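You operate a simulated robot arm through the tools that you are given. There is no shell and no other tool. Be economical: measure what you need, move in short steps, check, and stop when the job is done.

You run a simulated two-armed robot. Do the job below in one go: nothing can be reset, and whatever is moved stays where it is left.

## Task
Pick up the line oil bottle with one hand, pass it to the other hand and put it on the low shelf of the stacking bench. Set down upright: line oil bottle.
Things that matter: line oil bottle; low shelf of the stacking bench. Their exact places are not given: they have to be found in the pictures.

Only the result counts: the job must be done as asked and must still hold three seconds after the hand-in. Knocking over, shifting, dropping, spilling or breaking anything else fails it.

## Robot
Two 7-joint arms with two-finger parallel grippers on one trunk, on a base that drives. Base frame: it is fixed to the floor where the robot stands at the start and does not move with it; the origin is under the middle of the robot, x ahead of it, y to its left, z up. Lengths are in cm, angles in rad, forces in N, time in s.
The left shoulder is at the start at [5, 16.5, 88], the right one opposite. With the tool pointing down near the work surface each hand reaches from about 10 to 58 cm from the robot's upright axis, wherever it stands, measured 20 degrees to its own side. Places, roughly: low shelf of the stacking bench [-150, 110, 20]. Payload 3.91 kg a hand.
Tool frame (each hand has its own): the origin (TCP) lies between the finger pads and is the grasp point; the fingertips stand 3 cm ahead of it; z points along the fingers, y is the line along which they close. Largest opening 11 cm; finger width 2, thickness 1; the body of the gripper, 4.8 by 11.2 cm, starts 5.5 cm behind the TCP.
Orientation is that of the tool frame in the base frame, as a unit quaternion [x, y, z, w]. With the fingers straight down and closing along the base's y, the tool's x points along the base's -x, its y along +y and its z along -z.

## Interface
- The arms move only by the tool send_rows. It takes "left_motion", "right_motion" or both (then of equal length, played together; a hand with none holds still); each is text: rows parted by semicolons, each of 7 numbers parted by spaces: the shift along the base's x, y, z in units of 30 mm (1.0 is 30 mm), then the turn, a rotation vector about the base's x, y, z in units of 8 degrees (1.0 is 8 degrees), then the finger opening in cm, from 0 to 11. In form: x y z wx wy wz gripper; .... A call has 1 to 12 rows; each row shifts and turns the commanded pose from where the row before left it. A call with a number of a shift or a turn outside -1 to 1 is refused whole. Each row takes 0.2 s and may step no farther than 5 cm and 0.15 rad from the row before; otherwise, or with a gripper value out of range, the whole call is refused. A pose out of reach is approached as far as the arm can. The call stops where the force on the tool passes 40 N (or 10 N more than at its start, if that is more) or the arm is blocked; 0.2 s more then pass. The fingers move at their own pace (about 4.5 cm/s each) and stop on an object; they squeeze with about 38 N. The grip force told is the motor's: it shows also when the fingers shut on nothing. Time passes only in rows, and 0.2 s behind the last, so rows that do not move let the fingers close. It gives the time, the measured TCP pose, the force on the tool (base axes), the opening and the grip force at its end, in the units of the frame above (readings bear some noise), with the torque about the TCP (base axes, N m) and any sound that the robot's microphone picked up.
- Cameras (640 x 400 px; columns grow to the right, rows downward): "scene" is now at [9.4, 2.9, 102.35]; the picture's right is [0.42, -0.91, 0.00], its down [-0.75, -0.34, -0.56] and it looks along [0.51, 0.23, -0.83] (base axes); focal length 270 px, centre (320, 200). "left" rides on the left gripper at [7.2, -1.7, -10.3] in its tool frame; the picture's right is [0.23, 0.97, 0.00], its down [-0.76, 0.18, -0.62] and it looks along [-0.61, 0.14, 0.78] (tool axes); focal length 222 px, centre (320, 200). "right" rides on the right gripper at [7.3, 1.7, -10.3] in its tool frame; the picture's right is [-0.23, 0.97, 0.00], its down [-0.76, -0.18, -0.62] and it looks along [-0.61, -0.14, 0.78] (tool axes); focal length 222 px, centre (320, 200).
- camera(camera): a new picture of that camera. No time passes.
- raise_lower(by): slides the trunk up (or, below 0, down) by that many cm; the arms and the scene camera ride with it, the base frame stays. It gives what a move gives, with no picture.
- roll_base(legs): drives the robot by 1 to 6 legs, each [ahead, left, turn to the left] in cm, cm and rad, along the robot's own axes; the way and the turn of a leg run together, so that a leg with both is an arc; at most 150 cm and 3.142 rad a leg. The arms and the cameras ride along, it lands a little off, and it stops where it bumps. It gives what a move gives.
- aim_head(pan, tilt): turns the head with the scene camera to pan (to the left, within 1.396 rad either way) and tilt (down, from -0.506 to 1.204), counted from straight ahead of the robot. It gives what a move gives.
- locate(camera, pixels): for up to 12 pixels [column, row] of the newest picture of that camera ("zoom" is the newest enlarged one), the place [x, y, z] in the base frame of the surface seen there, good to about 0.3 cm. No time passes.
- close_up(camera, box): a new picture of the part [left, top, right, bottom] of that camera's present view, enlarged. No time passes.
- hand_in(): hands the job in; it is judged then, once.

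Work in short steps. Measure before you move; look again where a grasp or a placing could have gone wrong, and mend it. You have 80 turns and 70 pictures in all, those below and enlarged ones among them. Open the grippers and draw the arms clear of the work before you hand the job in, unless the task says otherwise; then end with one line.

The tools are called after "Emit:" as a command line: name --argument value ..., lists and objects as JSON in quotes. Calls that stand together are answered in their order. send_rows: Moves the arms, as the interface text tells. Its arguments: {"type":"object","properties":{"left_motion":{"type":"string"},"right_motion":{"type":"string"}},"required":[]} The other tools are called the same way: raise_lower (by) slides the trunk up or down; roll_base (legs) drives the base; aim_head (pan, tilt) turns the head that bears the scene camera; camera (camera) takes a picture; locate (camera, pixels) gives the place of the surface under pixels of a picture; close_up (camera, box) takes an enlarged picture of a part of a camera's view; hand_in () hands the job in.

At the start:

```text
t: 0.0
left_eef_pos: [31.95, 38.52, 62.47]
left_orientation: [0.0, 1.0, 0.0, 0.0]
left_contact_force: [-0.3, -0.2, 0.9]
left_moment: [0.0, 0.0, -0.01]
left_opening: 11.01
left_grip_force: 0.0
right_eef_pos: [47.9, -3.21, 58.27]
right_orientation: [0.001, 1.0, 0.001, -0.002]
right_contact_force: [-0.2, 0.5, -0.4]
right_moment: [0.0, -0.05, 0.01]
right_opening: 11.04
right_grip_force: 0.1
trunk travel left (down, up): [-10.0, 40.3]
robot x, y, heading: [-0.08, -0.25, -0.003]
head pan, tilt: [0.428, 0.977]
```

scene: 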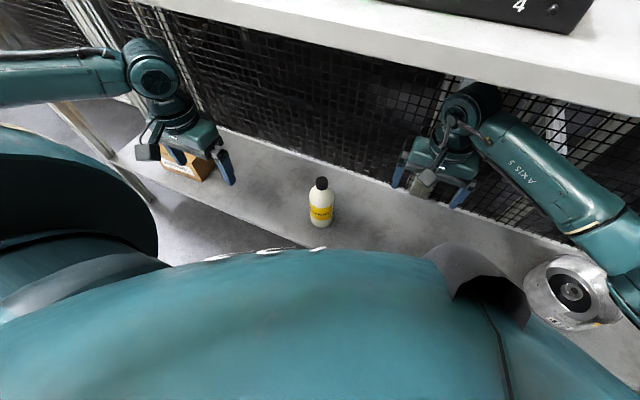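
right: 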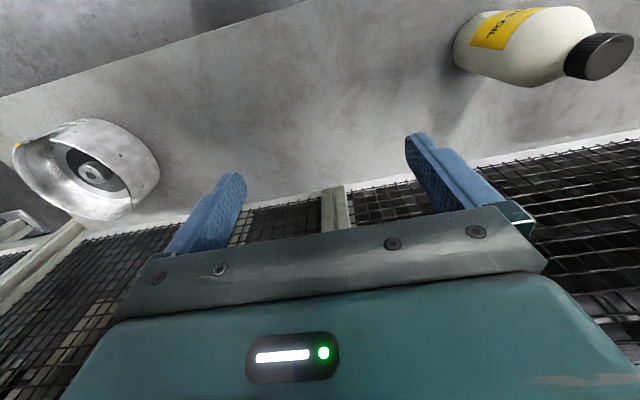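
left: 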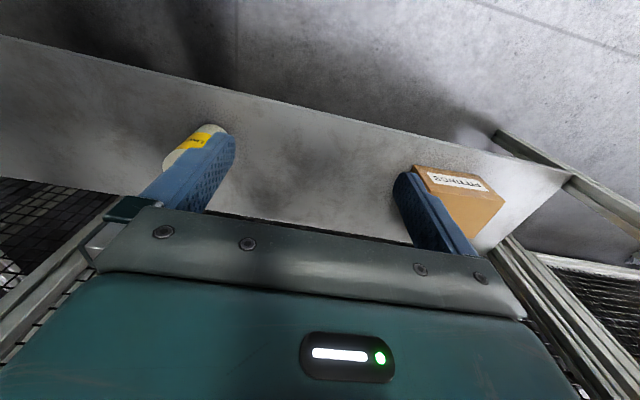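

The bottle stands at about (320,205) in the scene picture, on a bench under an upper shelf. I measure it and its surroundings.

Emit:
locate --camera "scene" --pixels '[[321, 183], [320, 195], [320, 212], [320, 224], [300, 215], [345, 225], [400, 60], [420, 80], [250, 150], [190, 165], [575, 290], [300, 240]]'

Emit:
close_up --camera "scene" --box '[240, 140, 400, 240]'

```text
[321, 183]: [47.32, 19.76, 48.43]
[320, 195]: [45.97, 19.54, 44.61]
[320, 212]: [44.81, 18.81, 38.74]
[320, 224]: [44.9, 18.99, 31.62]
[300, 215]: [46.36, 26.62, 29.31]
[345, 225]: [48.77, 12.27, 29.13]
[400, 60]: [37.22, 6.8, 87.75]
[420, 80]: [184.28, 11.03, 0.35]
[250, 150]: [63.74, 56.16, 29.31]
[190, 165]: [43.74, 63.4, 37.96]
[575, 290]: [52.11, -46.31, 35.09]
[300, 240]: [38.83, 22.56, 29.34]
```

```text
4.00 times, centred on (320, 190) of scene
```

zoom: 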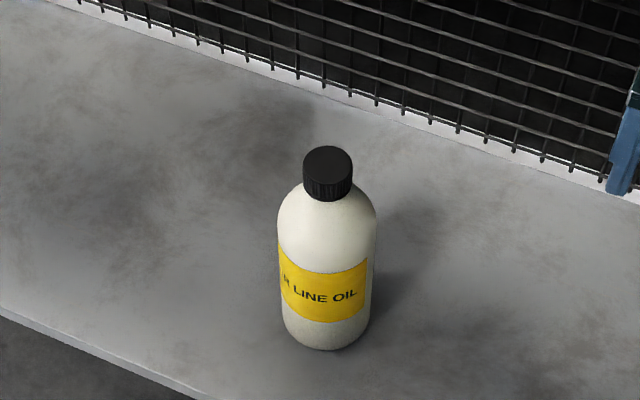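

The bottle stands on the bench at about (47.5, 20), from z 29.3 to roughly 49. I measure the cap and body edges more exactly.

Emit:
locate --camera "zoom" --pixels '[[327, 150], [306, 165], [349, 165], [327, 175], [327, 192], [327, 163], [281, 230], [373, 230], [327, 230], [327, 340], [285, 310], [366, 310]]'

Emit:
locate --camera "scene" --pixels '[[300, 20], [250, 5], [600, 90], [620, 60], [500, 100], [350, 50]]'

```text
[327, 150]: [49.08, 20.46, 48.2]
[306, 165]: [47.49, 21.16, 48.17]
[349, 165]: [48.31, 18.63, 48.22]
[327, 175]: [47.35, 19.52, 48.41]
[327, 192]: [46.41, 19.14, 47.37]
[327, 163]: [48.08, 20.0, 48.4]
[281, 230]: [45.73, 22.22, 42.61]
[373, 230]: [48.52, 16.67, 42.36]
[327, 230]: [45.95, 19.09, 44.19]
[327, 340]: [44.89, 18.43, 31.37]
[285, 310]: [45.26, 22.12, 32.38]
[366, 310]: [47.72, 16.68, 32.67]
```

```text
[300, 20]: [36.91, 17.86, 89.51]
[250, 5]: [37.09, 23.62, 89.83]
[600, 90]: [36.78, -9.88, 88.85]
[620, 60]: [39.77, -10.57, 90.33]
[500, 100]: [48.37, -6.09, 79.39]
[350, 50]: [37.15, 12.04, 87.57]
```

The cap centre is about (47.9, 19.9), top at z 48.3; the upper shelf's front edge is at x≈37, z≈87, so the hands stay under it. I move the left hand above the bottle and the right hand away.

Emit:
send_rows --left_motion "0.76 -0.886 -0.117 0 0 0 11;0.76 -0.886 -0.117 0 0 0 11;0.76 -0.886 -0.117 0 0 0 9;0.76 -0.886 -0.117 0 0 0 8;0.76 -0.886 -0.117 0 0 0 7;0.76 -0.886 -0.117 0 0 0 7;0.76 -0.886 -0.117 0 0 0 7;0 0 0 0 0 0 7" --right_motion "-0.571 -0.571 0 0 0 0 11;-0.571 -0.571 0 0 0 0 11;-0.571 -0.571 0 0 0 0 11;-0.571 -0.571 0 0 0 0 11;-0.571 -0.571 0 0 0 0 11;-0.571 -0.571 0 0 0 0 11;-0.571 -0.571 0 0 0 0 11;0 0 0 0 0 0 11"

Emit:
camera --camera "left"

Emit:
camera --camera "scene"

```text
t: 1.8
left_eef_pos: [47.94, 20.0, 59.9]
left_orientation: [0.0, 1.0, 0.0, 0.001]
left_contact_force: [-0.4, 0.3, 0.0]
left_moment: [0.02, 0.0, -0.03]
left_opening: 7.02
left_grip_force: 0.1
right_eef_pos: [35.86, -15.29, 58.27]
right_orientation: [0.001, 1.0, 0.0, -0.002]
right_contact_force: [-0.3, -0.2, -0.9]
right_moment: [0.03, -0.02, -0.03]
right_opening: 11.0
right_grip_force: 0.1
trunk travel left (down, up): [-10.0, 40.3]
robot x, y, heading: [-0.32, -0.16, 0.001]
head pan, tilt: [0.428, 0.977]
```

```text
65 pictures are left
```

left: 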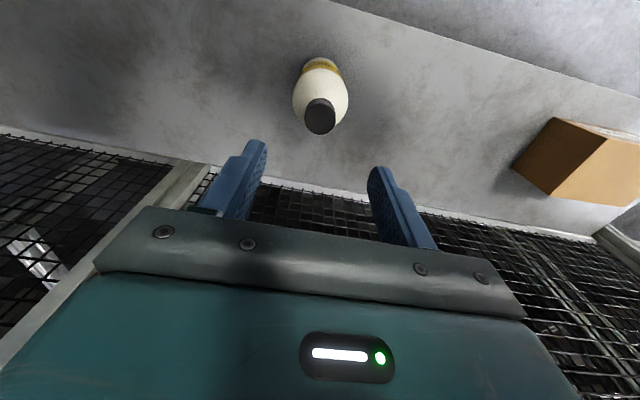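

```text
64 pictures are left
```

scene: 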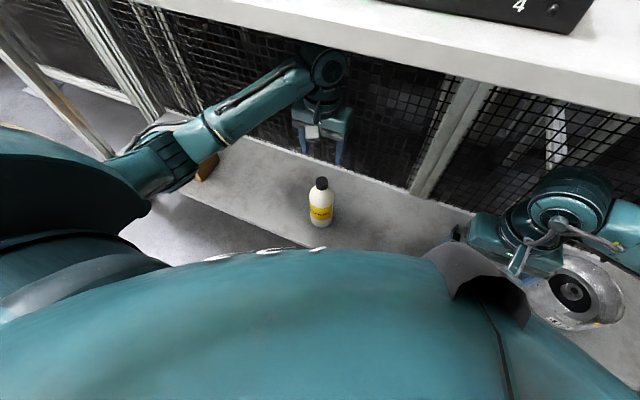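

The left hand is above the bottle (cap at (320,115) in the left picture). I check the cap's place from this side.

Emit:
locate --camera "left" --pixels '[[320, 112], [308, 115], [333, 115], [320, 102], [320, 128], [320, 92]]'

```text
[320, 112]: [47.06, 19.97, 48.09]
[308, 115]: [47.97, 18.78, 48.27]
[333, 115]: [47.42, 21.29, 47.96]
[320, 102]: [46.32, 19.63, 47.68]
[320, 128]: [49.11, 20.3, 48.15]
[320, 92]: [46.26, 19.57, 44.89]
```

The cap centre is confirmed at about (47.8, 20.0). I descend to TCP z≈47.7 and close on the cap.

Emit:
send_rows --left_motion "0 0 -0.8 0 0 0 7;0 0 -0.8 0 0 0 7;0 0 -0.8 0 0 0 7;0 0 -0.8 0 0 0 7;0 0 -0.5 0 0 0 7;-0.03 0 -0.37 0 0 0 7"

Emit:
camera --camera "left"

Emit:
close_up --camera "scene" --box '[240, 120, 400, 240]'

```text
t: 3.2
left_eef_pos: [47.71, 19.96, 47.67]
left_orientation: [0.0, 1.0, -0.001, 0.0]
left_contact_force: [-0.2, 0.3, -1.0]
left_moment: [-0.03, 0.01, -0.01]
left_opening: 6.98
left_grip_force: 0.1
right_eef_pos: [35.88, -15.29, 58.12]
right_orientation: [0.001, 1.0, 0.0, -0.001]
right_contact_force: [0.6, 0.4, -0.6]
right_moment: [0.0, -0.02, 0.0]
right_opening: 11.0
right_grip_force: 0.0
trunk travel left (down, up): [-10.0, 40.3]
robot x, y, heading: [-0.1, -0.05, -0.0]
head pan, tilt: [0.428, 0.977]
```

```text
63 pictures are left
```

left: 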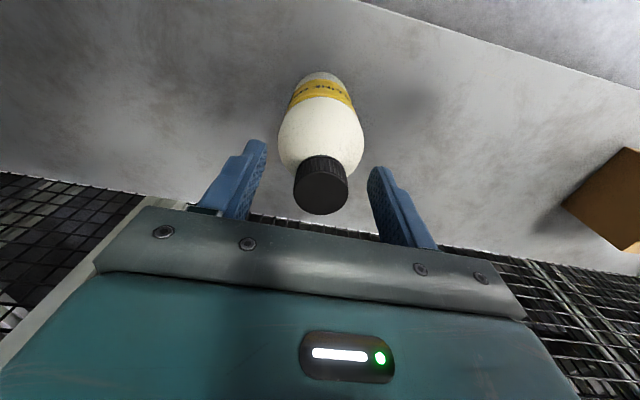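

```text
3.33 times, centred on (320, 180) of scene
```

zoom: 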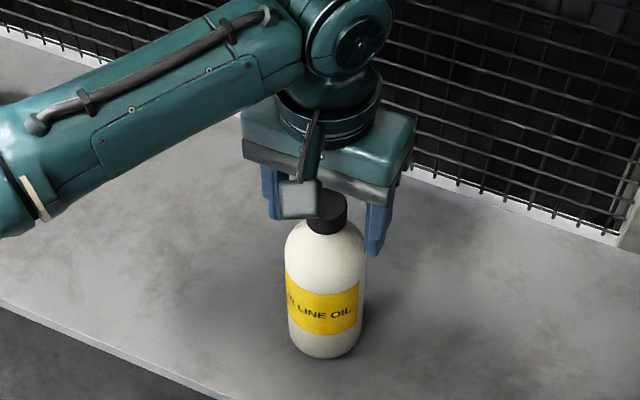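

The cap lies between the fingers with room on both sides. I close in place.

Emit:
send_rows --left_motion "0 0 0 0 0 0 3.5;0 0 0 0 0 0 2;0 0 0 0 0 0 1;0 0 0 0 0 0 0;0 0 0 0 0 0 0;0 0 0 0 0 0 0"

Emit:
camera --camera "left"

```text
t: 4.6
left_eef_pos: [47.81, 19.97, 47.79]
left_orientation: [0.0, 1.0, -0.001, 0.002]
left_contact_force: [-2.1, 2.3, 12.2]
left_moment: [0.08, 0.09, 0.0]
left_opening: 3.4
left_grip_force: 38.1
right_eef_pos: [35.87, -15.15, 58.29]
right_orientation: [0.001, 1.0, 0.001, 0.0]
right_contact_force: [-0.7, 0.1, 0.1]
right_moment: [0.02, 0.01, -0.01]
right_opening: 11.02
right_grip_force: 0.0
trunk travel left (down, up): [-10.0, 40.3]
robot x, y, heading: [-0.25, 0.19, 0.002]
head pan, tilt: [0.428, 0.977]
```

```text
61 pictures are left
```

left: 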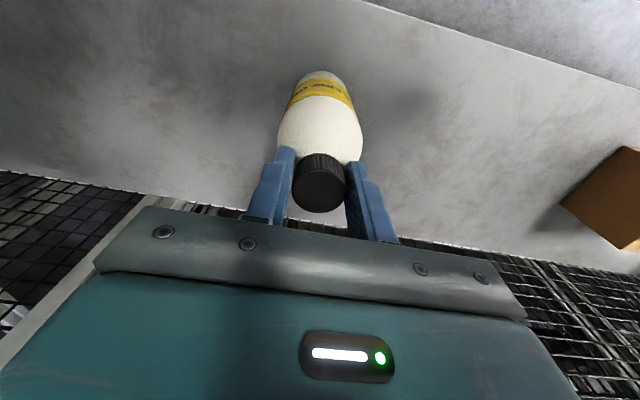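

The fingers hold at 3.4 cm with 38 N. I lift gently by 10 cm and check.

Emit:
send_rows --left_motion "0 0 0.2 0 0 0 0;0 0 0.4 0 0 0 0;0 0 0.7 0 0 0 0;0 0 0.7 0 0 0 0;0 0 0.7 0 0 0 0;0 0 0.6 0 0 0 0;0 0 0 0 0 0 0"

Emit:
camera --camera "scene"

```text
t: 6.2
left_eef_pos: [47.79, 19.99, 57.69]
left_orientation: [-0.001, 1.0, 0.0, -0.001]
left_contact_force: [-0.5, 0.6, -4.9]
left_moment: [0.02, -0.04, -0.01]
left_opening: 3.14
left_grip_force: 38.6
right_eef_pos: [35.99, -15.14, 58.13]
right_orientation: [0.001, 1.0, 0.0, -0.001]
right_contact_force: [-0.2, -0.6, 0.4]
right_moment: [0.01, 0.0, 0.0]
right_opening: 10.98
right_grip_force: 0.0
trunk travel left (down, up): [-10.0, 40.3]
robot x, y, heading: [0.11, -0.3, 0.003]
head pan, tilt: [0.428, 0.977]
```

```text
60 pictures are left
```

scene: 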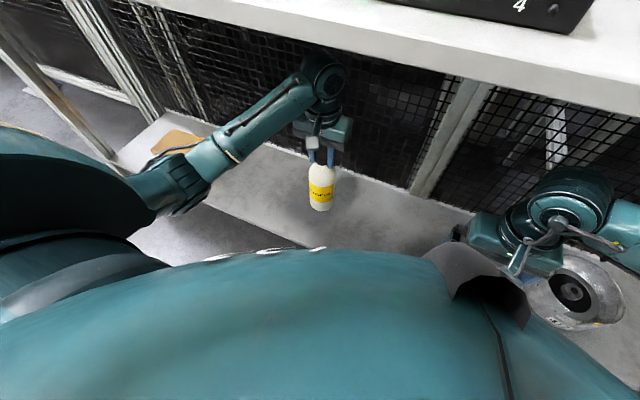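

The bottle hangs upright from the left hand (load ~5 N). I look left-back and right before driving.

Emit:
aim_head --pan 1.396 --tilt 0.5

Emit:
camera --camera "scene"

Emit:
aim_head --pan -1.396 --tilt 0.5

Emit:
camera --camera "scene"

```text
t: 7.5
left_eef_pos: [47.76, 19.91, 57.63]
left_orientation: [0.0, 1.0, 0.0, 0.0]
left_contact_force: [1.1, -0.8, -5.3]
left_moment: [0.02, -0.02, -0.02]
left_opening: 3.13
left_grip_force: 37.6
right_eef_pos: [36.01, -15.2, 58.24]
right_orientation: [0.001, 1.0, 0.0, 0.0]
right_contact_force: [-0.1, 0.2, -0.3]
right_moment: [-0.01, 0.0, -0.01]
right_opening: 11.01
right_grip_force: 0.0
trunk travel left (down, up): [-10.0, 40.3]
robot x, y, heading: [0.13, -0.2, 0.002]
head pan, tilt: [1.396, 0.499]
```

```text
59 pictures are left
```

scene: 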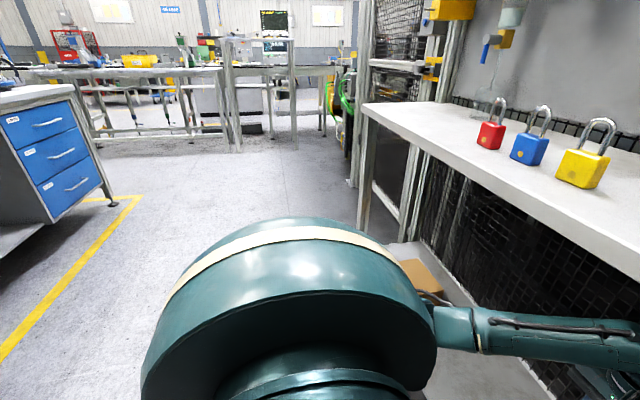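

```text
t: 9.9
left_eef_pos: [47.75, 19.95, 57.62]
left_orientation: [0.001, 1.0, 0.0, 0.0]
left_contact_force: [0.1, 0.0, -4.2]
left_moment: [-0.01, -0.02, 0.0]
left_opening: 3.1
left_grip_force: 38.1
right_eef_pos: [36.06, -15.06, 58.17]
right_orientation: [0.001, 1.0, 0.001, -0.001]
right_contact_force: [-1.5, 0.3, 0.9]
right_moment: [0.01, -0.03, 0.0]
right_opening: 11.02
right_grip_force: 0.1
trunk travel left (down, up): [-10.0, 40.3]
robot x, y, heading: [-0.14, -0.09, 0.003]
head pan, tilt: [-1.396, 0.499]
```

```text
58 pictures are left
```

scene: 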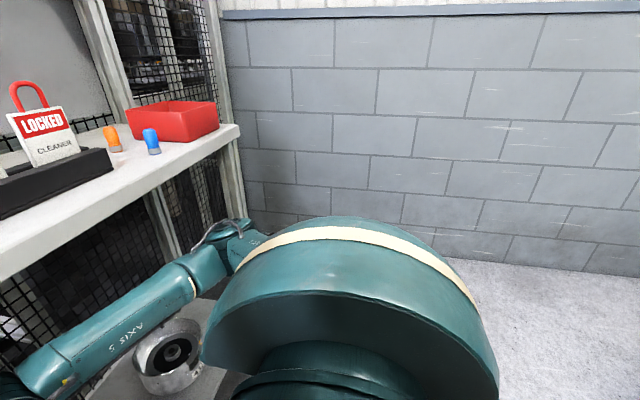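

The right wall is well off and the floor behind seems free; a drawer bench stands to the back left with something low at (20,240). I back off 45 cm, then look left.

Emit:
roll_base --legs '[[-45, 0, 0]]'

Emit:
aim_head --pan 1.396 --tilt 0.4

Emit:
camera --camera "scene"

```text
t: 12.6
left_eef_pos: [3.08, 19.97, 57.63]
left_orientation: [0.0, 1.0, -0.001, -0.001]
left_contact_force: [0.2, -0.7, -5.2]
left_moment: [0.01, 0.02, 0.0]
left_opening: 3.11
left_grip_force: 37.4
right_eef_pos: [-8.79, -15.08, 58.31]
right_orientation: [0.0, 1.0, 0.0, 0.0]
right_contact_force: [0.0, 0.1, -0.3]
right_moment: [0.0, 0.04, -0.02]
right_opening: 11.0
right_grip_force: 0.1
trunk travel left (down, up): [-10.0, 40.3]
robot x, y, heading: [-44.35, 0.45, 0.0]
head pan, tilt: [-1.396, 0.499]
```

```text
t: 15.1
left_eef_pos: [3.1, 19.97, 57.57]
left_orientation: [0.0, 1.0, 0.0, 0.0]
left_contact_force: [-1.3, -0.1, -5.0]
left_moment: [-0.02, 0.01, -0.01]
left_opening: 3.11
left_grip_force: 37.5
right_eef_pos: [-8.78, -15.23, 58.22]
right_orientation: [0.001, 1.0, 0.0, -0.001]
right_contact_force: [-0.4, -0.1, -0.1]
right_moment: [0.01, 0.01, -0.03]
right_opening: 10.99
right_grip_force: 0.1
trunk travel left (down, up): [-10.0, 40.3]
robot x, y, heading: [-44.79, -0.21, 0.0]
head pan, tilt: [1.396, 0.4]
```

```text
57 pictures are left
```

scene: 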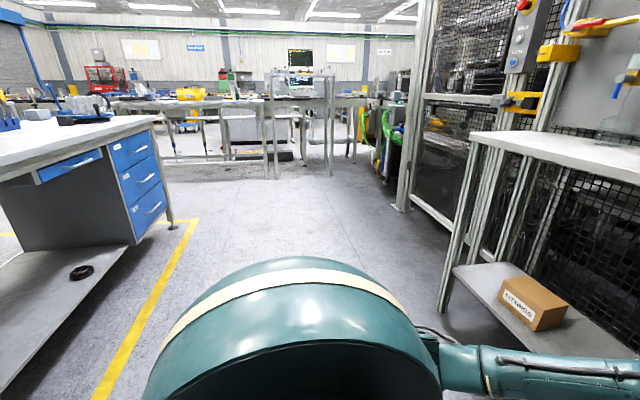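

The bench with blue drawers is the stacking bench; its low shelf is at lower left with a black ring on it. I measure points on it.

Emit:
locate --camera "scene" --pixels '[[60, 280], [80, 271], [128, 246], [40, 335], [10, 275], [10, 385], [155, 120], [60, 148], [172, 220], [20, 160], [100, 240], [30, 250]]'

```text
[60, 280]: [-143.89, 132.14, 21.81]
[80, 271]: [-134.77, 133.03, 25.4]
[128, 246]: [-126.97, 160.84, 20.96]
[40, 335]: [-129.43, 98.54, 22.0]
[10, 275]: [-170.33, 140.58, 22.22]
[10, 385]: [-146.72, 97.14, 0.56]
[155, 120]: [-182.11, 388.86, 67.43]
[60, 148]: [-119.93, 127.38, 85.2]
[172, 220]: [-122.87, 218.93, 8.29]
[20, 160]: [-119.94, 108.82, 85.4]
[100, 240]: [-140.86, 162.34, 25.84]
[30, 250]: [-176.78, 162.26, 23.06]
```

The low shelf is at z≈22, the top board's front edge at x≈-120, z≈85. I turn around in place to face it and look.

Emit:
roll_base --legs '[[0, 0, 1.571], [0, 0, 1.571], [0, -70, 0]]'

Emit:
aim_head --pan 0 --tilt 0.75

Emit:
camera --camera "scene"

```text
t: 26.6
left_eef_pos: [-92.5, 49.65, 57.72]
left_orientation: [1.0, 0.001, 0.0, 0.0]
left_contact_force: [-0.7, 0.8, -0.9]
left_moment: [0.02, 0.01, 0.0]
left_opening: 0.0
left_grip_force: 37.9
right_eef_pos: [-80.86, 84.94, 58.3]
right_orientation: [1.0, 0.0, 0.001, -0.001]
right_contact_force: [0.3, -0.4, -0.9]
right_moment: [0.04, -0.02, -0.01]
right_opening: 11.0
right_grip_force: 0.0
trunk travel left (down, up): [-10.0, 40.3]
robot x, y, heading: [-44.79, 69.63, -3.137]
head pan, tilt: [1.396, 0.4]
```

```text
t: 28.1
left_eef_pos: [-92.48, 49.72, 57.65]
left_orientation: [1.0, 0.0, 0.0, 0.001]
left_contact_force: [-0.4, -0.5, -0.1]
left_moment: [-0.03, 0.02, -0.01]
left_opening: 0.04
left_grip_force: 37.6
right_eef_pos: [-80.8, 84.84, 58.11]
right_orientation: [1.0, -0.001, 0.002, 0.0]
right_contact_force: [0.6, -0.6, -0.7]
right_moment: [0.03, 0.01, 0.0]
right_opening: 10.99
right_grip_force: 0.1
trunk travel left (down, up): [-10.0, 40.3]
robot x, y, heading: [-45.11, 69.74, -3.142]
head pan, tilt: [0.0, 0.75]
```

```text
56 pictures are left
```

scene: 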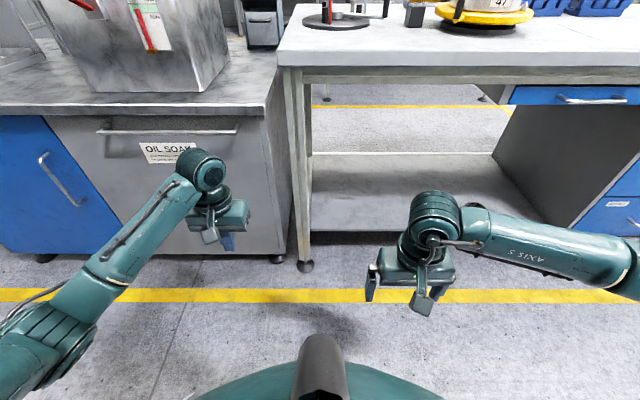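

The left gripper is shut on nothing: the bottle slipped out during the drive. I search the floor for it.

Emit:
aim_head --pan 1.396 --tilt 0.75

Emit:
camera --camera "scene"

Emit:
aim_head --pan 0.7 --tilt 0.9

Emit:
camera --camera "scene"

Emit:
aim_head --pan -1.396 --tilt 0.75

Emit:
camera --camera "scene"

```text
t: 29.6
left_eef_pos: [-92.51, 49.6, 57.58]
left_orientation: [1.0, 0.001, 0.0, 0.0]
left_contact_force: [-0.9, 0.0, 0.3]
left_moment: [0.0, -0.03, -0.03]
left_opening: 0.03
left_grip_force: 37.9
right_eef_pos: [-80.79, 84.85, 58.16]
right_orientation: [1.0, 0.0, 0.001, 0.0]
right_contact_force: [-0.3, -0.1, -0.1]
right_moment: [0.01, -0.01, 0.0]
right_opening: 11.0
right_grip_force: 0.0
trunk travel left (down, up): [-10.0, 40.3]
robot x, y, heading: [-44.33, 69.91, -3.142]
head pan, tilt: [1.396, 0.75]
```

```text
55 pictures are left
```

scene: 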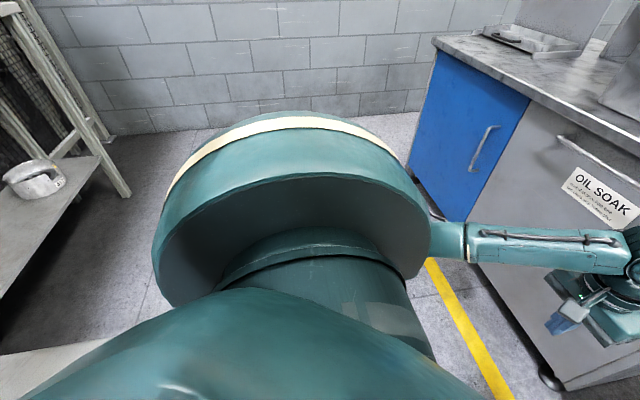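

```text
t: 30.7
left_eef_pos: [-92.52, 49.76, 57.72]
left_orientation: [1.0, 0.001, 0.0, 0.0]
left_contact_force: [0.1, 0.5, -0.2]
left_moment: [0.0, -0.01, 0.02]
left_opening: 0.0
left_grip_force: 37.8
right_eef_pos: [-80.7, 84.88, 58.23]
right_orientation: [1.0, 0.001, 0.002, -0.001]
right_contact_force: [-0.4, 0.6, -0.2]
right_moment: [0.0, -0.02, 0.0]
right_opening: 11.0
right_grip_force: 0.1
trunk travel left (down, up): [-10.0, 40.3]
robot x, y, heading: [-44.99, 69.53, -3.144]
head pan, tilt: [0.7, 0.901]
```

```text
54 pictures are left
```

scene: 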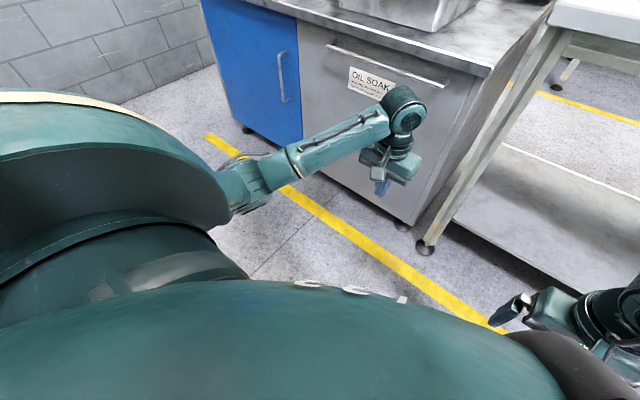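

```text
t: 32.7
left_eef_pos: [-92.51, 49.75, 57.74]
left_orientation: [1.0, 0.0, 0.0, 0.0]
left_contact_force: [-0.3, 0.5, 0.9]
left_moment: [-0.02, 0.0, 0.02]
left_opening: 0.01
left_grip_force: 37.4
right_eef_pos: [-80.84, 84.87, 58.17]
right_orientation: [1.0, 0.0, 0.001, 0.0]
right_contact_force: [0.2, -0.3, 0.0]
right_moment: [-0.03, -0.02, 0.01]
right_opening: 11.01
right_grip_force: 0.1
trunk travel left (down, up): [-10.0, 40.3]
robot x, y, heading: [-45.0, 69.65, -3.14]
head pan, tilt: [-1.396, 0.75]
```

```text
53 pictures are left
```

scene: 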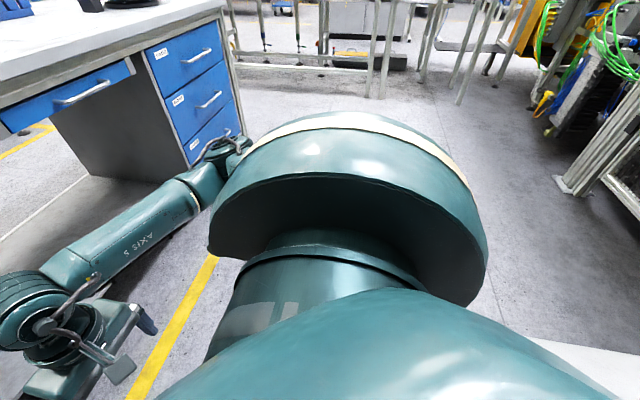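

The bottle isn't in view on this side, so it must lie behind me. I turn right in place and look toward the start area.

Emit:
roll_base --legs '[[0, 0, -1.571], [0, 0, -1.571]]'

Emit:
aim_head --pan -0.5 --tilt 0.7

Emit:
camera --camera "scene"

Emit:
aim_head --pan 0.7 --tilt 0.7

Emit:
camera --camera "scene"

```text
t: 40.7
left_eef_pos: [2.8, 90.26, 57.67]
left_orientation: [-0.006, 1.0, 0.001, 0.0]
left_contact_force: [0.2, -0.3, 0.1]
left_moment: [0.01, -0.01, -0.01]
left_opening: 0.01
left_grip_force: 37.8
right_eef_pos: [-8.68, 55.05, 58.16]
right_orientation: [-0.005, 1.0, 0.0, -0.001]
right_contact_force: [-0.3, -0.2, -0.4]
right_moment: [0.01, -0.01, 0.0]
right_opening: 11.02
right_grip_force: 0.0
trunk travel left (down, up): [-10.0, 40.3]
robot x, y, heading: [-44.72, 69.29, 0.013]
head pan, tilt: [-1.396, 0.75]
```

```text
t: 41.9
left_eef_pos: [2.77, 90.24, 57.65]
left_orientation: [-0.006, 1.0, 0.0, 0.0]
left_contact_force: [-0.8, -0.1, 0.2]
left_moment: [-0.01, 0.0, 0.01]
left_opening: 0.0
left_grip_force: 37.5
right_eef_pos: [-8.68, 54.99, 58.23]
right_orientation: [-0.005, 1.0, 0.0, 0.0]
right_contact_force: [0.4, -1.7, 1.1]
right_moment: [-0.02, -0.02, -0.01]
right_opening: 10.98
right_grip_force: 0.0
trunk travel left (down, up): [-10.0, 40.3]
robot x, y, heading: [-44.8, 69.59, 0.015]
head pan, tilt: [-0.499, 0.7]
```

```text
52 pictures are left
```

scene: 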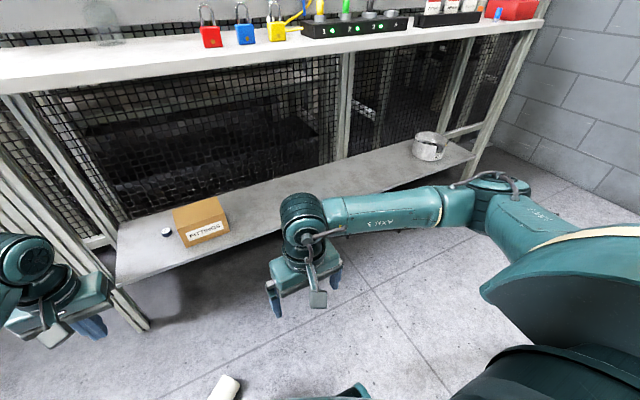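

```text
t: 43.3
left_eef_pos: [2.78, 90.16, 57.61]
left_orientation: [-0.005, 1.0, -0.001, 0.0]
left_contact_force: [0.6, 0.6, -0.8]
left_moment: [-0.02, 0.01, 0.02]
left_opening: 0.0
left_grip_force: 37.9
right_eef_pos: [-8.7, 54.9, 58.22]
right_orientation: [-0.005, 1.0, 0.0, -0.001]
right_contact_force: [-1.2, -0.3, 0.0]
right_moment: [0.03, -0.01, -0.01]
right_opening: 10.97
right_grip_force: 0.2
trunk travel left (down, up): [-10.0, 40.3]
robot x, y, heading: [-44.7, 69.66, 0.015]
head pan, tilt: [0.7, 0.7]
```

```text
51 pictures are left
```

scene: 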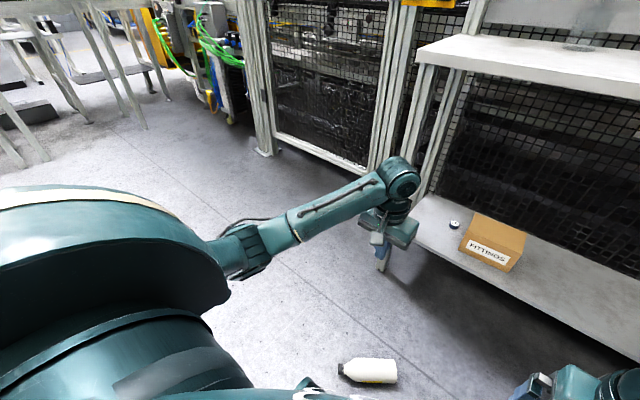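

The bottle lies on the floor at about (370,370) in this picture, and looks whole. I aim the head lower at it, look closer and measure.

Emit:
aim_head --pan 0.35 --tilt 1.1

Emit:
camera --camera "scene"

```text
t: 44.2
left_eef_pos: [2.78, 90.2, 57.65]
left_orientation: [-0.006, 1.0, 0.0, 0.0]
left_contact_force: [1.2, 0.0, 0.0]
left_moment: [-0.03, -0.01, -0.01]
left_opening: 0.0
left_grip_force: 38.3
right_eef_pos: [-8.59, 55.01, 58.16]
right_orientation: [-0.005, 1.0, 0.0, -0.001]
right_contact_force: [-0.1, -0.1, 0.3]
right_moment: [0.01, 0.0, 0.0]
right_opening: 11.01
right_grip_force: 0.0
trunk travel left (down, up): [-10.0, 40.3]
robot x, y, heading: [-45.01, 69.8, 0.014]
head pan, tilt: [0.351, 1.1]
```

```text
50 pictures are left
```

scene: 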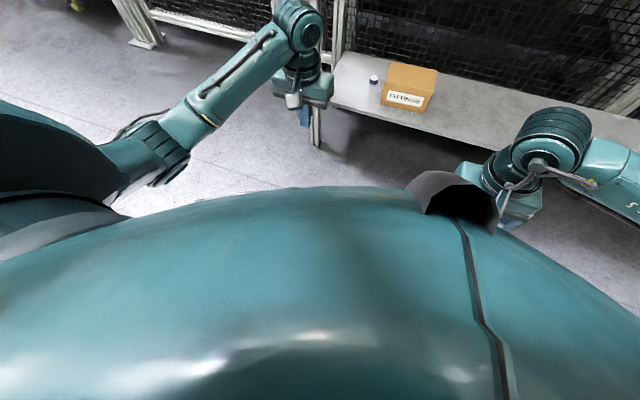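

The robot's body hides it here. I back off 25 cm and look again with a shallower tilt.

Emit:
roll_base --legs '[[-25, 0, 0]]'

Emit:
aim_head --pan 0.1 --tilt 0.85

Emit:
camera --camera "scene"

```text
t: 46.0
left_eef_pos: [-22.05, 89.98, 57.73]
left_orientation: [-0.006, 1.0, 0.0, -0.001]
left_contact_force: [-0.7, -0.5, 0.0]
left_moment: [-0.04, 0.02, 0.0]
left_opening: 0.01
left_grip_force: 37.7
right_eef_pos: [-33.46, 54.56, 58.19]
right_orientation: [-0.006, 1.0, 0.001, -0.001]
right_contact_force: [-0.3, 0.7, -0.3]
right_moment: [0.02, -0.03, 0.02]
right_opening: 11.0
right_grip_force: 0.0
trunk travel left (down, up): [-10.0, 40.3]
robot x, y, heading: [-69.79, 69.6, 0.015]
head pan, tilt: [0.351, 1.1]
```

```text
t: 46.8
left_eef_pos: [-22.03, 89.96, 57.64]
left_orientation: [-0.007, 1.0, 0.001, 0.001]
left_contact_force: [-0.9, 0.5, 0.2]
left_moment: [0.02, 0.01, 0.01]
left_opening: 0.0
left_grip_force: 37.9
right_eef_pos: [-33.51, 54.64, 58.12]
right_orientation: [-0.005, 1.0, 0.001, 0.0]
right_contact_force: [-0.3, 0.5, -0.1]
right_moment: [-0.01, -0.01, 0.02]
right_opening: 11.02
right_grip_force: 0.1
trunk travel left (down, up): [-10.0, 40.3]
robot x, y, heading: [-69.59, 69.33, 0.012]
head pan, tilt: [0.099, 0.85]
```

```text
49 pictures are left
```

scene: 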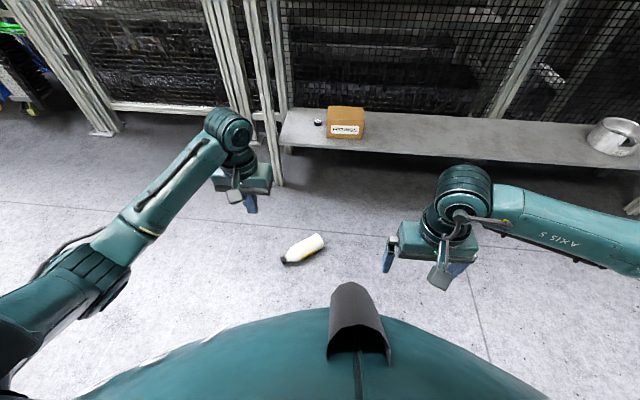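

The bottle is at about (303,250), cap to the lower left. I enlarge and measure it.

Emit:
close_up --camera "scene" --box '[240, 200, 368, 280]'

Emit:
locate --camera "scene" --pixels '[[284, 260], [293, 253], [302, 248], [320, 241], [306, 244], [309, 252], [330, 255], [350, 285]]'

```text
5.00 times, centred on (304, 240) of scene
```

zoom: 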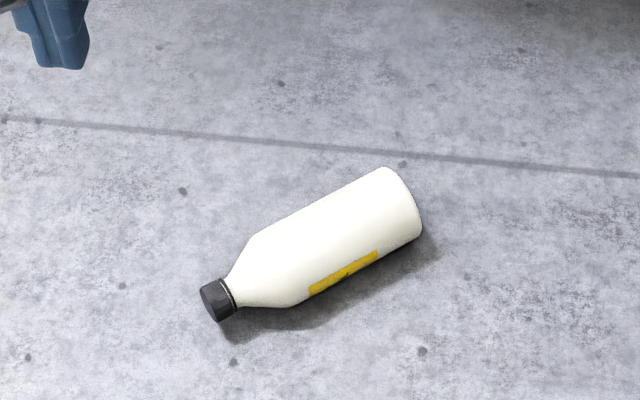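

```text
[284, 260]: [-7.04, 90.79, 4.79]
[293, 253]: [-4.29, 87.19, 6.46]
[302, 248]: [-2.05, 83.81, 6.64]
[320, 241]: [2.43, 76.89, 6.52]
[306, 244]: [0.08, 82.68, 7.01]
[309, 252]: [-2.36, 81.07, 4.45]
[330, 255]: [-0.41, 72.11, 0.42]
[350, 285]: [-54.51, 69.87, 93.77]
```

The bottle lies with its axis along roughly (0.55,-0.84), about 6.6 cm thick. I measure more points for axis and ends.

Emit:
locate --camera "zoom" --pixels '[[385, 170], [405, 195], [417, 230], [350, 200], [300, 230], [375, 240], [330, 270], [256, 245], [290, 303], [215, 300], [225, 295], [345, 225]]'

```text
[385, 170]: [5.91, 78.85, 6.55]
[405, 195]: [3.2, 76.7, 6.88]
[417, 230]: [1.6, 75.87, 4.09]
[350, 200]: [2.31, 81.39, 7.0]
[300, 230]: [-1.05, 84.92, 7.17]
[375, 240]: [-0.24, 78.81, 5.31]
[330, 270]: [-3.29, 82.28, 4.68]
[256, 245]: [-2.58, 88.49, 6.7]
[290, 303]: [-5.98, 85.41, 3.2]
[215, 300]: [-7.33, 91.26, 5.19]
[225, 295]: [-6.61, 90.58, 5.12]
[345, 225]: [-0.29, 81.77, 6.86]
```

Top ridge and cap give an axis angle of about 127° (toward the cap), grasp point about (0.9, 80). I drive to (-27, 52) with heading ~1.05 rad so the bottle lies in front of the right hand, clear of the bench.

Emit:
roll_base --legs '[[42.6, -17.8, 0], [0, 0, 1.04]]'

Emit:
aim_head --pan -0.1 --tilt 1.0

Emit:
camera --camera "scene"

Emit:
camera --camera "right"

```text
t: 52.2
left_eef_pos: [-19.78, 103.74, 57.67]
left_orientation: [-0.5, 0.866, 0.0, 0.0]
left_contact_force: [-0.2, 0.8, 0.1]
left_moment: [0.03, 0.01, 0.01]
left_opening: 0.01
left_grip_force: 37.6
right_eef_pos: [4.76, 75.85, 58.29]
right_orientation: [-0.499, 0.867, -0.001, 0.0]
right_contact_force: [-0.1, 0.1, -0.2]
right_moment: [0.0, -0.01, 0.01]
right_opening: 11.01
right_grip_force: 0.0
trunk travel left (down, up): [-10.0, 40.3]
robot x, y, heading: [-26.1, 52.43, 1.05]
head pan, tilt: [0.099, 0.85]
```

```text
t: 52.9
left_eef_pos: [-19.73, 103.74, 57.66]
left_orientation: [-0.5, 0.866, 0.0, 0.0]
left_contact_force: [0.1, -0.6, -0.8]
left_moment: [-0.02, -0.01, -0.02]
left_opening: 0.02
left_grip_force: 37.5
right_eef_pos: [4.78, 75.82, 58.15]
right_orientation: [-0.499, 0.867, 0.0, 0.0]
right_contact_force: [-0.1, -0.4, 1.5]
right_moment: [0.02, -0.02, -0.03]
right_opening: 11.01
right_grip_force: 0.0
trunk travel left (down, up): [-10.0, 40.3]
robot x, y, heading: [-26.33, 52.47, 1.047]
head pan, tilt: [-0.099, 1.0]
```

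```text
47 pictures are left
```

scene: 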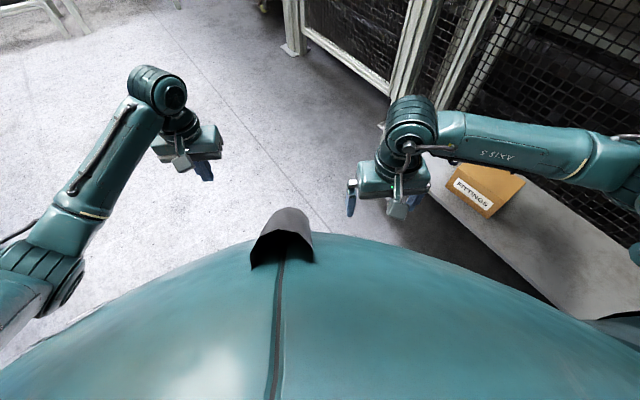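

```text
46 pictures are left
```

right: 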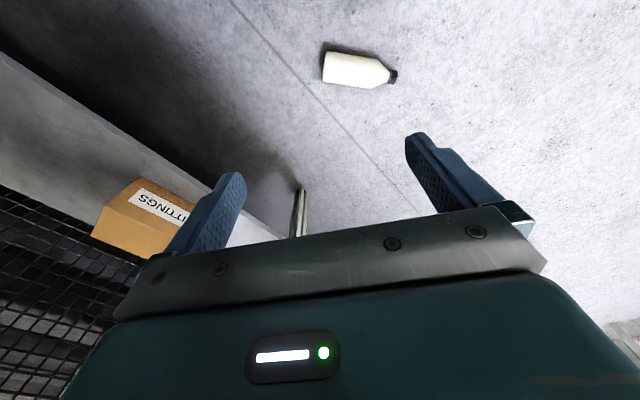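

The right camera sees the bottle at (357,70). I measure it from above.

Emit:
close_up --camera "right" --box '[296, 30, 424, 110]'

Emit:
locate --camera "right" --pixels '[[335, 68], [345, 69], [355, 70], [365, 71], [375, 73], [392, 76], [324, 67], [350, 55], [350, 84], [370, 60], [367, 86]]'

```text
5.00 times, centred on (360, 70) of right
```

zoom: 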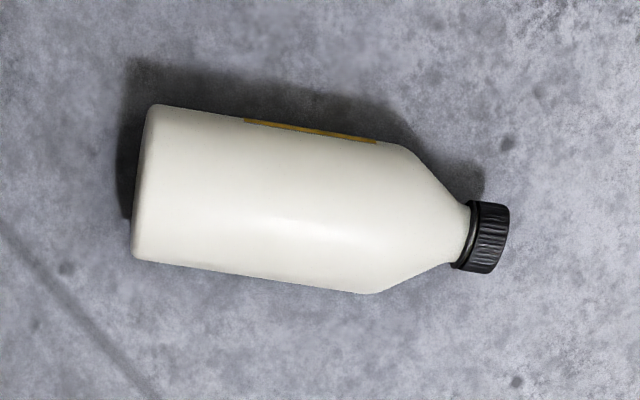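

```text
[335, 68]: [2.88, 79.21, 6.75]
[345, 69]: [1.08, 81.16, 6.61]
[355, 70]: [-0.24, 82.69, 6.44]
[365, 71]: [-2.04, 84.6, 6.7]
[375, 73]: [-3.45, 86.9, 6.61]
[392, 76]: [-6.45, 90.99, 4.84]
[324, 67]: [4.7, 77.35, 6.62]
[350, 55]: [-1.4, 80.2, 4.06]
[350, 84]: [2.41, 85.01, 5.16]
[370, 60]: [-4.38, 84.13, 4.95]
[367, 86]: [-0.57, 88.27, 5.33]
```

The axis angle is 129°, base end at about (4.9,77.3); I'll grip 5 cm from the base at (1.7, 81.2). I turn the right hand 69° about z while moving over it and down to z≈38.

Emit:
send_rows --right_motion "-0.115 0.2 -0.74 0 0 0.963 11;-0.115 0.2 -0.74 0 0 0.963 11;-0.115 0.2 -0.74 0 0 0.963 11;-0.115 0.2 -0.74 0 0 0.963 11;-0.115 0.2 -0.74 0 0 0.963 11;-0.115 0.2 -0.74 0 0 0.963 11;-0.115 0.2 -0.74 0 0 0.963 11;-0.115 0.2 -0.74 0 0 0.963 11;-0.115 0.2 -0.74 0 0 0.963 11;0 0 0 0 0 0 11" --left_motion "0 0 0 0 0 0 11;0 0 0 0 0 0 11;0 0 0 0 0 0 11;0 0 0 0 0 0 11;0 0 0 0 0 0 11;0 0 0 0 0 0 11;0 0 0 0 0 0 11;0 0 0 0 0 0 11;0 0 0 0 0 0 11;0 0 0 0 0 0 11"

Emit:
raise_lower --by -9.5

Emit:
camera --camera "right"

Emit:
camera --camera "scene"

```text
t: 55.1
left_eef_pos: [-19.79, 103.71, 57.66]
left_orientation: [-0.499, 0.866, 0.0, 0.0]
left_contact_force: [0.0, 1.6, 0.5]
left_moment: [0.01, -0.03, 0.03]
left_opening: 11.02
left_grip_force: 0.1
right_eef_pos: [1.73, 81.27, 38.22]
right_orientation: [0.904, -0.428, -0.001, 0.0]
right_contact_force: [-0.3, 0.3, 0.4]
right_moment: [0.01, -0.03, -0.02]
right_opening: 11.02
right_grip_force: 0.1
trunk travel left (down, up): [-10.0, 40.3]
robot x, y, heading: [-26.04, 52.2, 1.045]
head pan, tilt: [-0.099, 1.0]
```

```text
t: 56.4
left_eef_pos: [-19.72, 103.67, 48.08]
left_orientation: [-0.5, 0.866, 0.0, 0.0]
left_contact_force: [0.1, 0.0, -0.1]
left_moment: [0.04, 0.01, 0.04]
left_opening: 10.99
left_grip_force: 0.1
right_eef_pos: [1.55, 81.29, 28.71]
right_orientation: [0.904, -0.428, 0.0, 0.001]
right_contact_force: [-0.7, -0.2, -0.5]
right_moment: [0.01, 0.04, -0.01]
right_opening: 10.98
right_grip_force: 0.0
trunk travel left (down, up): [-0.5, 49.8]
robot x, y, heading: [-26.38, 52.48, 1.046]
head pan, tilt: [-0.099, 1.0]
```

```text
44 pictures are left
```

right: 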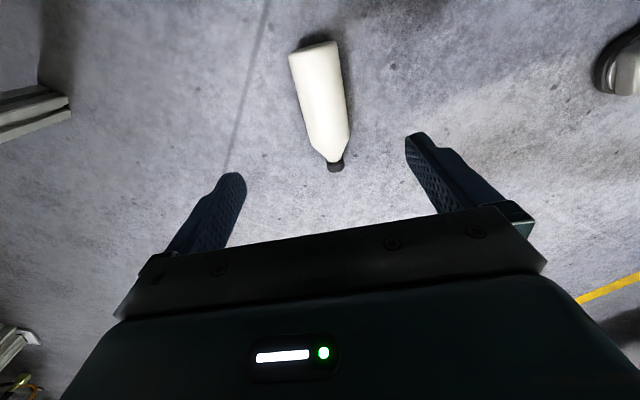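

```text
43 pictures are left
```

scene: 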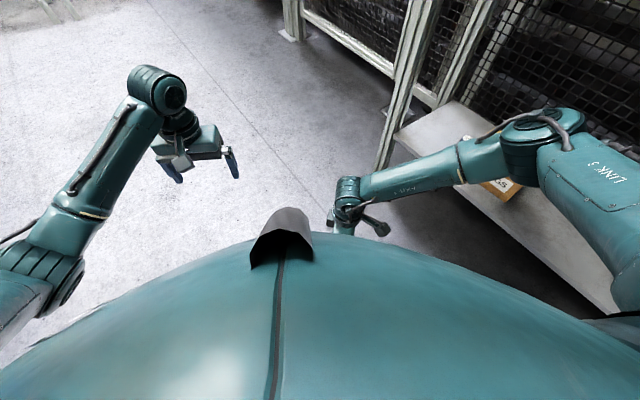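

The elbow sits above the fittings box, so I check its height, plus the bottle from this nearer view.

Emit:
locate --camera "scene" --pixels '[[540, 130], [520, 165], [505, 187], [480, 140], [600, 170], [420, 175], [470, 115]]'

Emit:
locate --camera "right" --pixels '[[316, 52], [320, 80], [326, 120], [331, 148], [335, 167], [300, 80], [342, 80], [305, 110], [347, 110]]'

```text
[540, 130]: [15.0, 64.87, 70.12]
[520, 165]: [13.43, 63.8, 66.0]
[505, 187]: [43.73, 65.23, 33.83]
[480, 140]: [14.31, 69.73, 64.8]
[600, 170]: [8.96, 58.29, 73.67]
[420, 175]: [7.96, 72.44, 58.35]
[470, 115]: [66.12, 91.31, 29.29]
```

```text
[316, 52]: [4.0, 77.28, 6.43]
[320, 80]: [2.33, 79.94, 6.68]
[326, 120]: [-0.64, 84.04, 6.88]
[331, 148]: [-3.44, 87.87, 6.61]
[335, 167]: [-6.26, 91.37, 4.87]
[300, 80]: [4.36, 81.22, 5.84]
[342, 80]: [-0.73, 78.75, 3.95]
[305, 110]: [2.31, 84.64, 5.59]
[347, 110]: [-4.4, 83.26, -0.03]
```

The elbow is clear (x≈15, z≈70), and the axis reads about 127°. I descend onto the bottle to TCP z≈4.6.

Emit:
send_rows --right_motion "0 -0.03 -0.85 0 0 -0.25 11;0 0 -0.85 0 0 0 11;0 0 -0.85 0 0 0 11;0 0 -0.85 0 0 0 11;0 0 -0.85 0 0 0 11;0 0 -0.85 0 0 0 11;0 0 -0.85 0 0 0 11;0 0 -0.85 0 0 0 11;0 0 -0.85 0 0 0 11;0 0 -0.38 0 0 0 11;0 0 0 0 0 0 11"

Emit:
camera --camera "right"

```text
t: 58.8
left_eef_pos: [-19.74, 103.63, 48.08]
left_orientation: [-0.5, 0.866, 0.001, -0.001]
left_contact_force: [-0.1, -0.2, 0.0]
left_moment: [0.01, -0.02, 0.0]
left_opening: 11.0
left_grip_force: 0.1
right_eef_pos: [1.6, 78.6, 16.43]
right_orientation: [0.896, -0.445, 0.0, 0.001]
right_contact_force: [-0.1, 0.4, -0.1]
right_moment: [0.02, 0.0, 0.0]
right_opening: 10.99
right_grip_force: 0.2
right hand out of reach, approached as far as the arm can: row 4, 5, 6, 7, 8, 9, 10
trunk travel left (down, up): [-0.5, 49.8]
robot x, y, heading: [-26.28, 52.55, 1.046]
head pan, tilt: [-0.099, 1.0]
```

```text
42 pictures are left
```

right: 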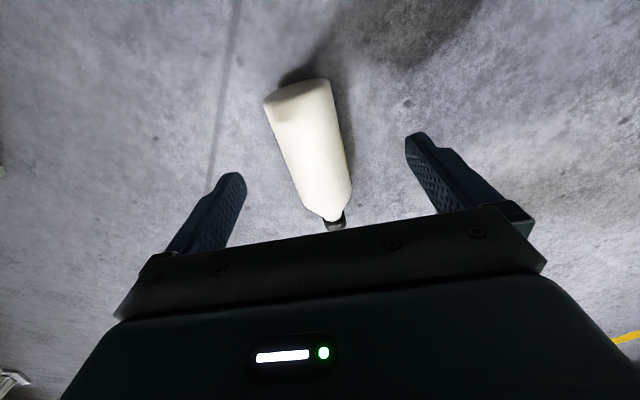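

The right hand ran out of reach at z≈16. I look at the arm's posture to see whether it is stretched or limited by a joint.

Emit:
camera --camera "scene"

Emit:
camera --camera "left"

```text
41 pictures are left
```

scene: 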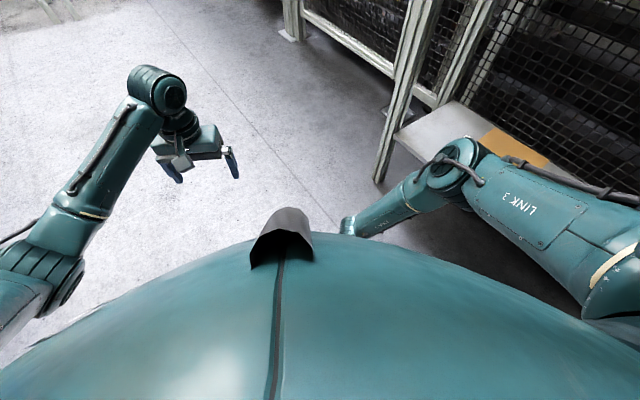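

```text
40 pictures are left
```

left: 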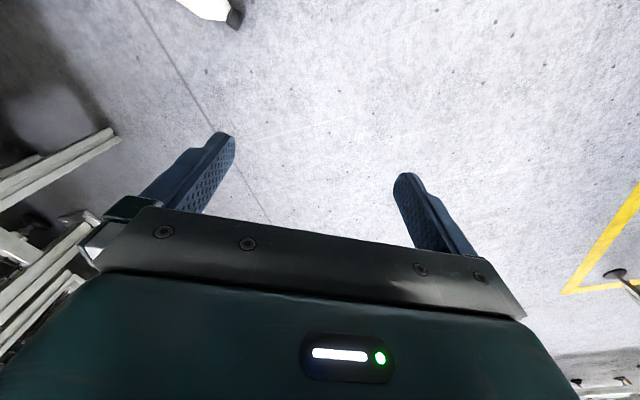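

I measure the elbow and wrist points in this view.

Emit:
locate --camera "scene" --pixels '[[460, 160], [440, 175], [410, 195], [348, 226], [520, 200], [600, 240], [360, 232]]'

```text
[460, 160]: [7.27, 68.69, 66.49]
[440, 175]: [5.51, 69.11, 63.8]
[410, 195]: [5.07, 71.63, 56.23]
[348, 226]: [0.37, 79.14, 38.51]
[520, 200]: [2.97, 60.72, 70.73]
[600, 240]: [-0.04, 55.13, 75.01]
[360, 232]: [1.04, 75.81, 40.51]
```

The elbow is still bent, so a wrist/joint limit at this yaw stopped it. I raise the hand, turn it back 40° and bring it nearer the shoulder; then I'll reposition the base to heading ~100°.

Emit:
send_rows --right_motion "0 0 0.9 0 0 0 11;0 0 0.9 0 0 0 11;0 0 0.9 0 0 0 11;0 0 0.9 0 0 0 11;0 0 0.9 0 0 0 11;0.21 -0.86 0.2 0 0 -0.833 11;0.21 -0.86 0.2 0 0 -0.833 11;0.21 -0.86 0.2 0 0 -0.833 11;0.21 -0.86 0.2 0 0 -0.833 11;0.21 -0.86 0.2 0 0 -0.833 11;0.21 -0.86 0.2 0 0 -0.833 11"

```text
t: 60.5
left_eef_pos: [-19.7, 103.54, 48.11]
left_orientation: [-0.5, 0.866, 0.0, 0.0]
left_contact_force: [-0.5, 0.4, 0.9]
left_moment: [-0.02, -0.03, -0.02]
left_opening: 11.0
left_grip_force: 0.0
right_eef_pos: [3.4, 73.54, 31.49]
right_orientation: [0.825, -0.565, -0.005, -0.01]
right_contact_force: [3.0, 4.3, -1.4]
right_moment: [-0.2, 0.08, -0.13]
right_opening: 10.81
right_grip_force: 0.1
trunk travel left (down, up): [-0.5, 49.8]
robot x, y, heading: [-26.28, 52.3, 1.051]
head pan, tilt: [-0.099, 1.0]
stopped in row 8 (right hand): the force on the tool passed its limit (the readings are from after the stop); the commanded pose is now the measured one
```

Something was touched at row 8, probably the robot's own body. I look.

Emit:
camera --camera "right"

Emit:
camera --camera "scene"

```text
39 pictures are left
```

right: 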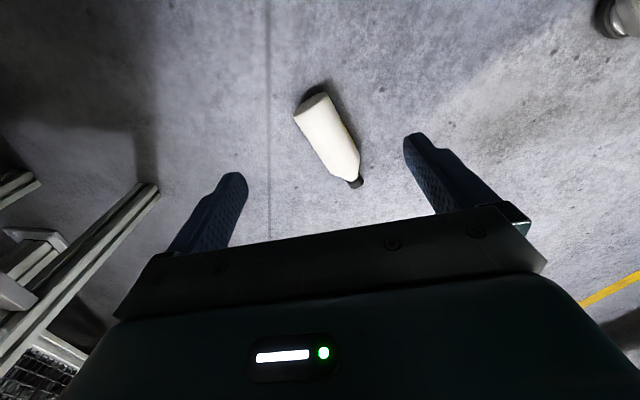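

```text
38 pictures are left
```

scene: 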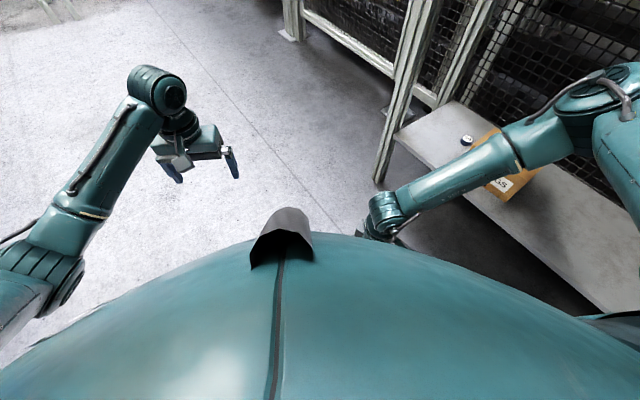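

I measure the body dome's outline and the round object in the right picture.

Emit:
locate --camera "scene" --pixels '[[340, 240], [400, 247], [450, 257], [500, 275], [280, 225], [300, 350], [200, 255], [380, 250]]'

Emit:
locate --camera "right" --pixels '[[620, 20], [606, 18], [311, 106], [354, 182], [328, 140], [500, 60]]'

```text
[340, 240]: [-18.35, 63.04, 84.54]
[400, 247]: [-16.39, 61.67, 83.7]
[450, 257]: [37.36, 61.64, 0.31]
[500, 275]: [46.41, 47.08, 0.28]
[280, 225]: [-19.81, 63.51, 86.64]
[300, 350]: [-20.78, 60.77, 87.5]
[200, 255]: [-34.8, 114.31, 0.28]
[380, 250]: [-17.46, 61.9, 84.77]
```

```text
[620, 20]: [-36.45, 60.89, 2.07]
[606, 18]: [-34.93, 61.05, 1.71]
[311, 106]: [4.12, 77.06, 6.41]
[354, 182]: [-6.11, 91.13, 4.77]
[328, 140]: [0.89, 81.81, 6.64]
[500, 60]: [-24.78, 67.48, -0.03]
```

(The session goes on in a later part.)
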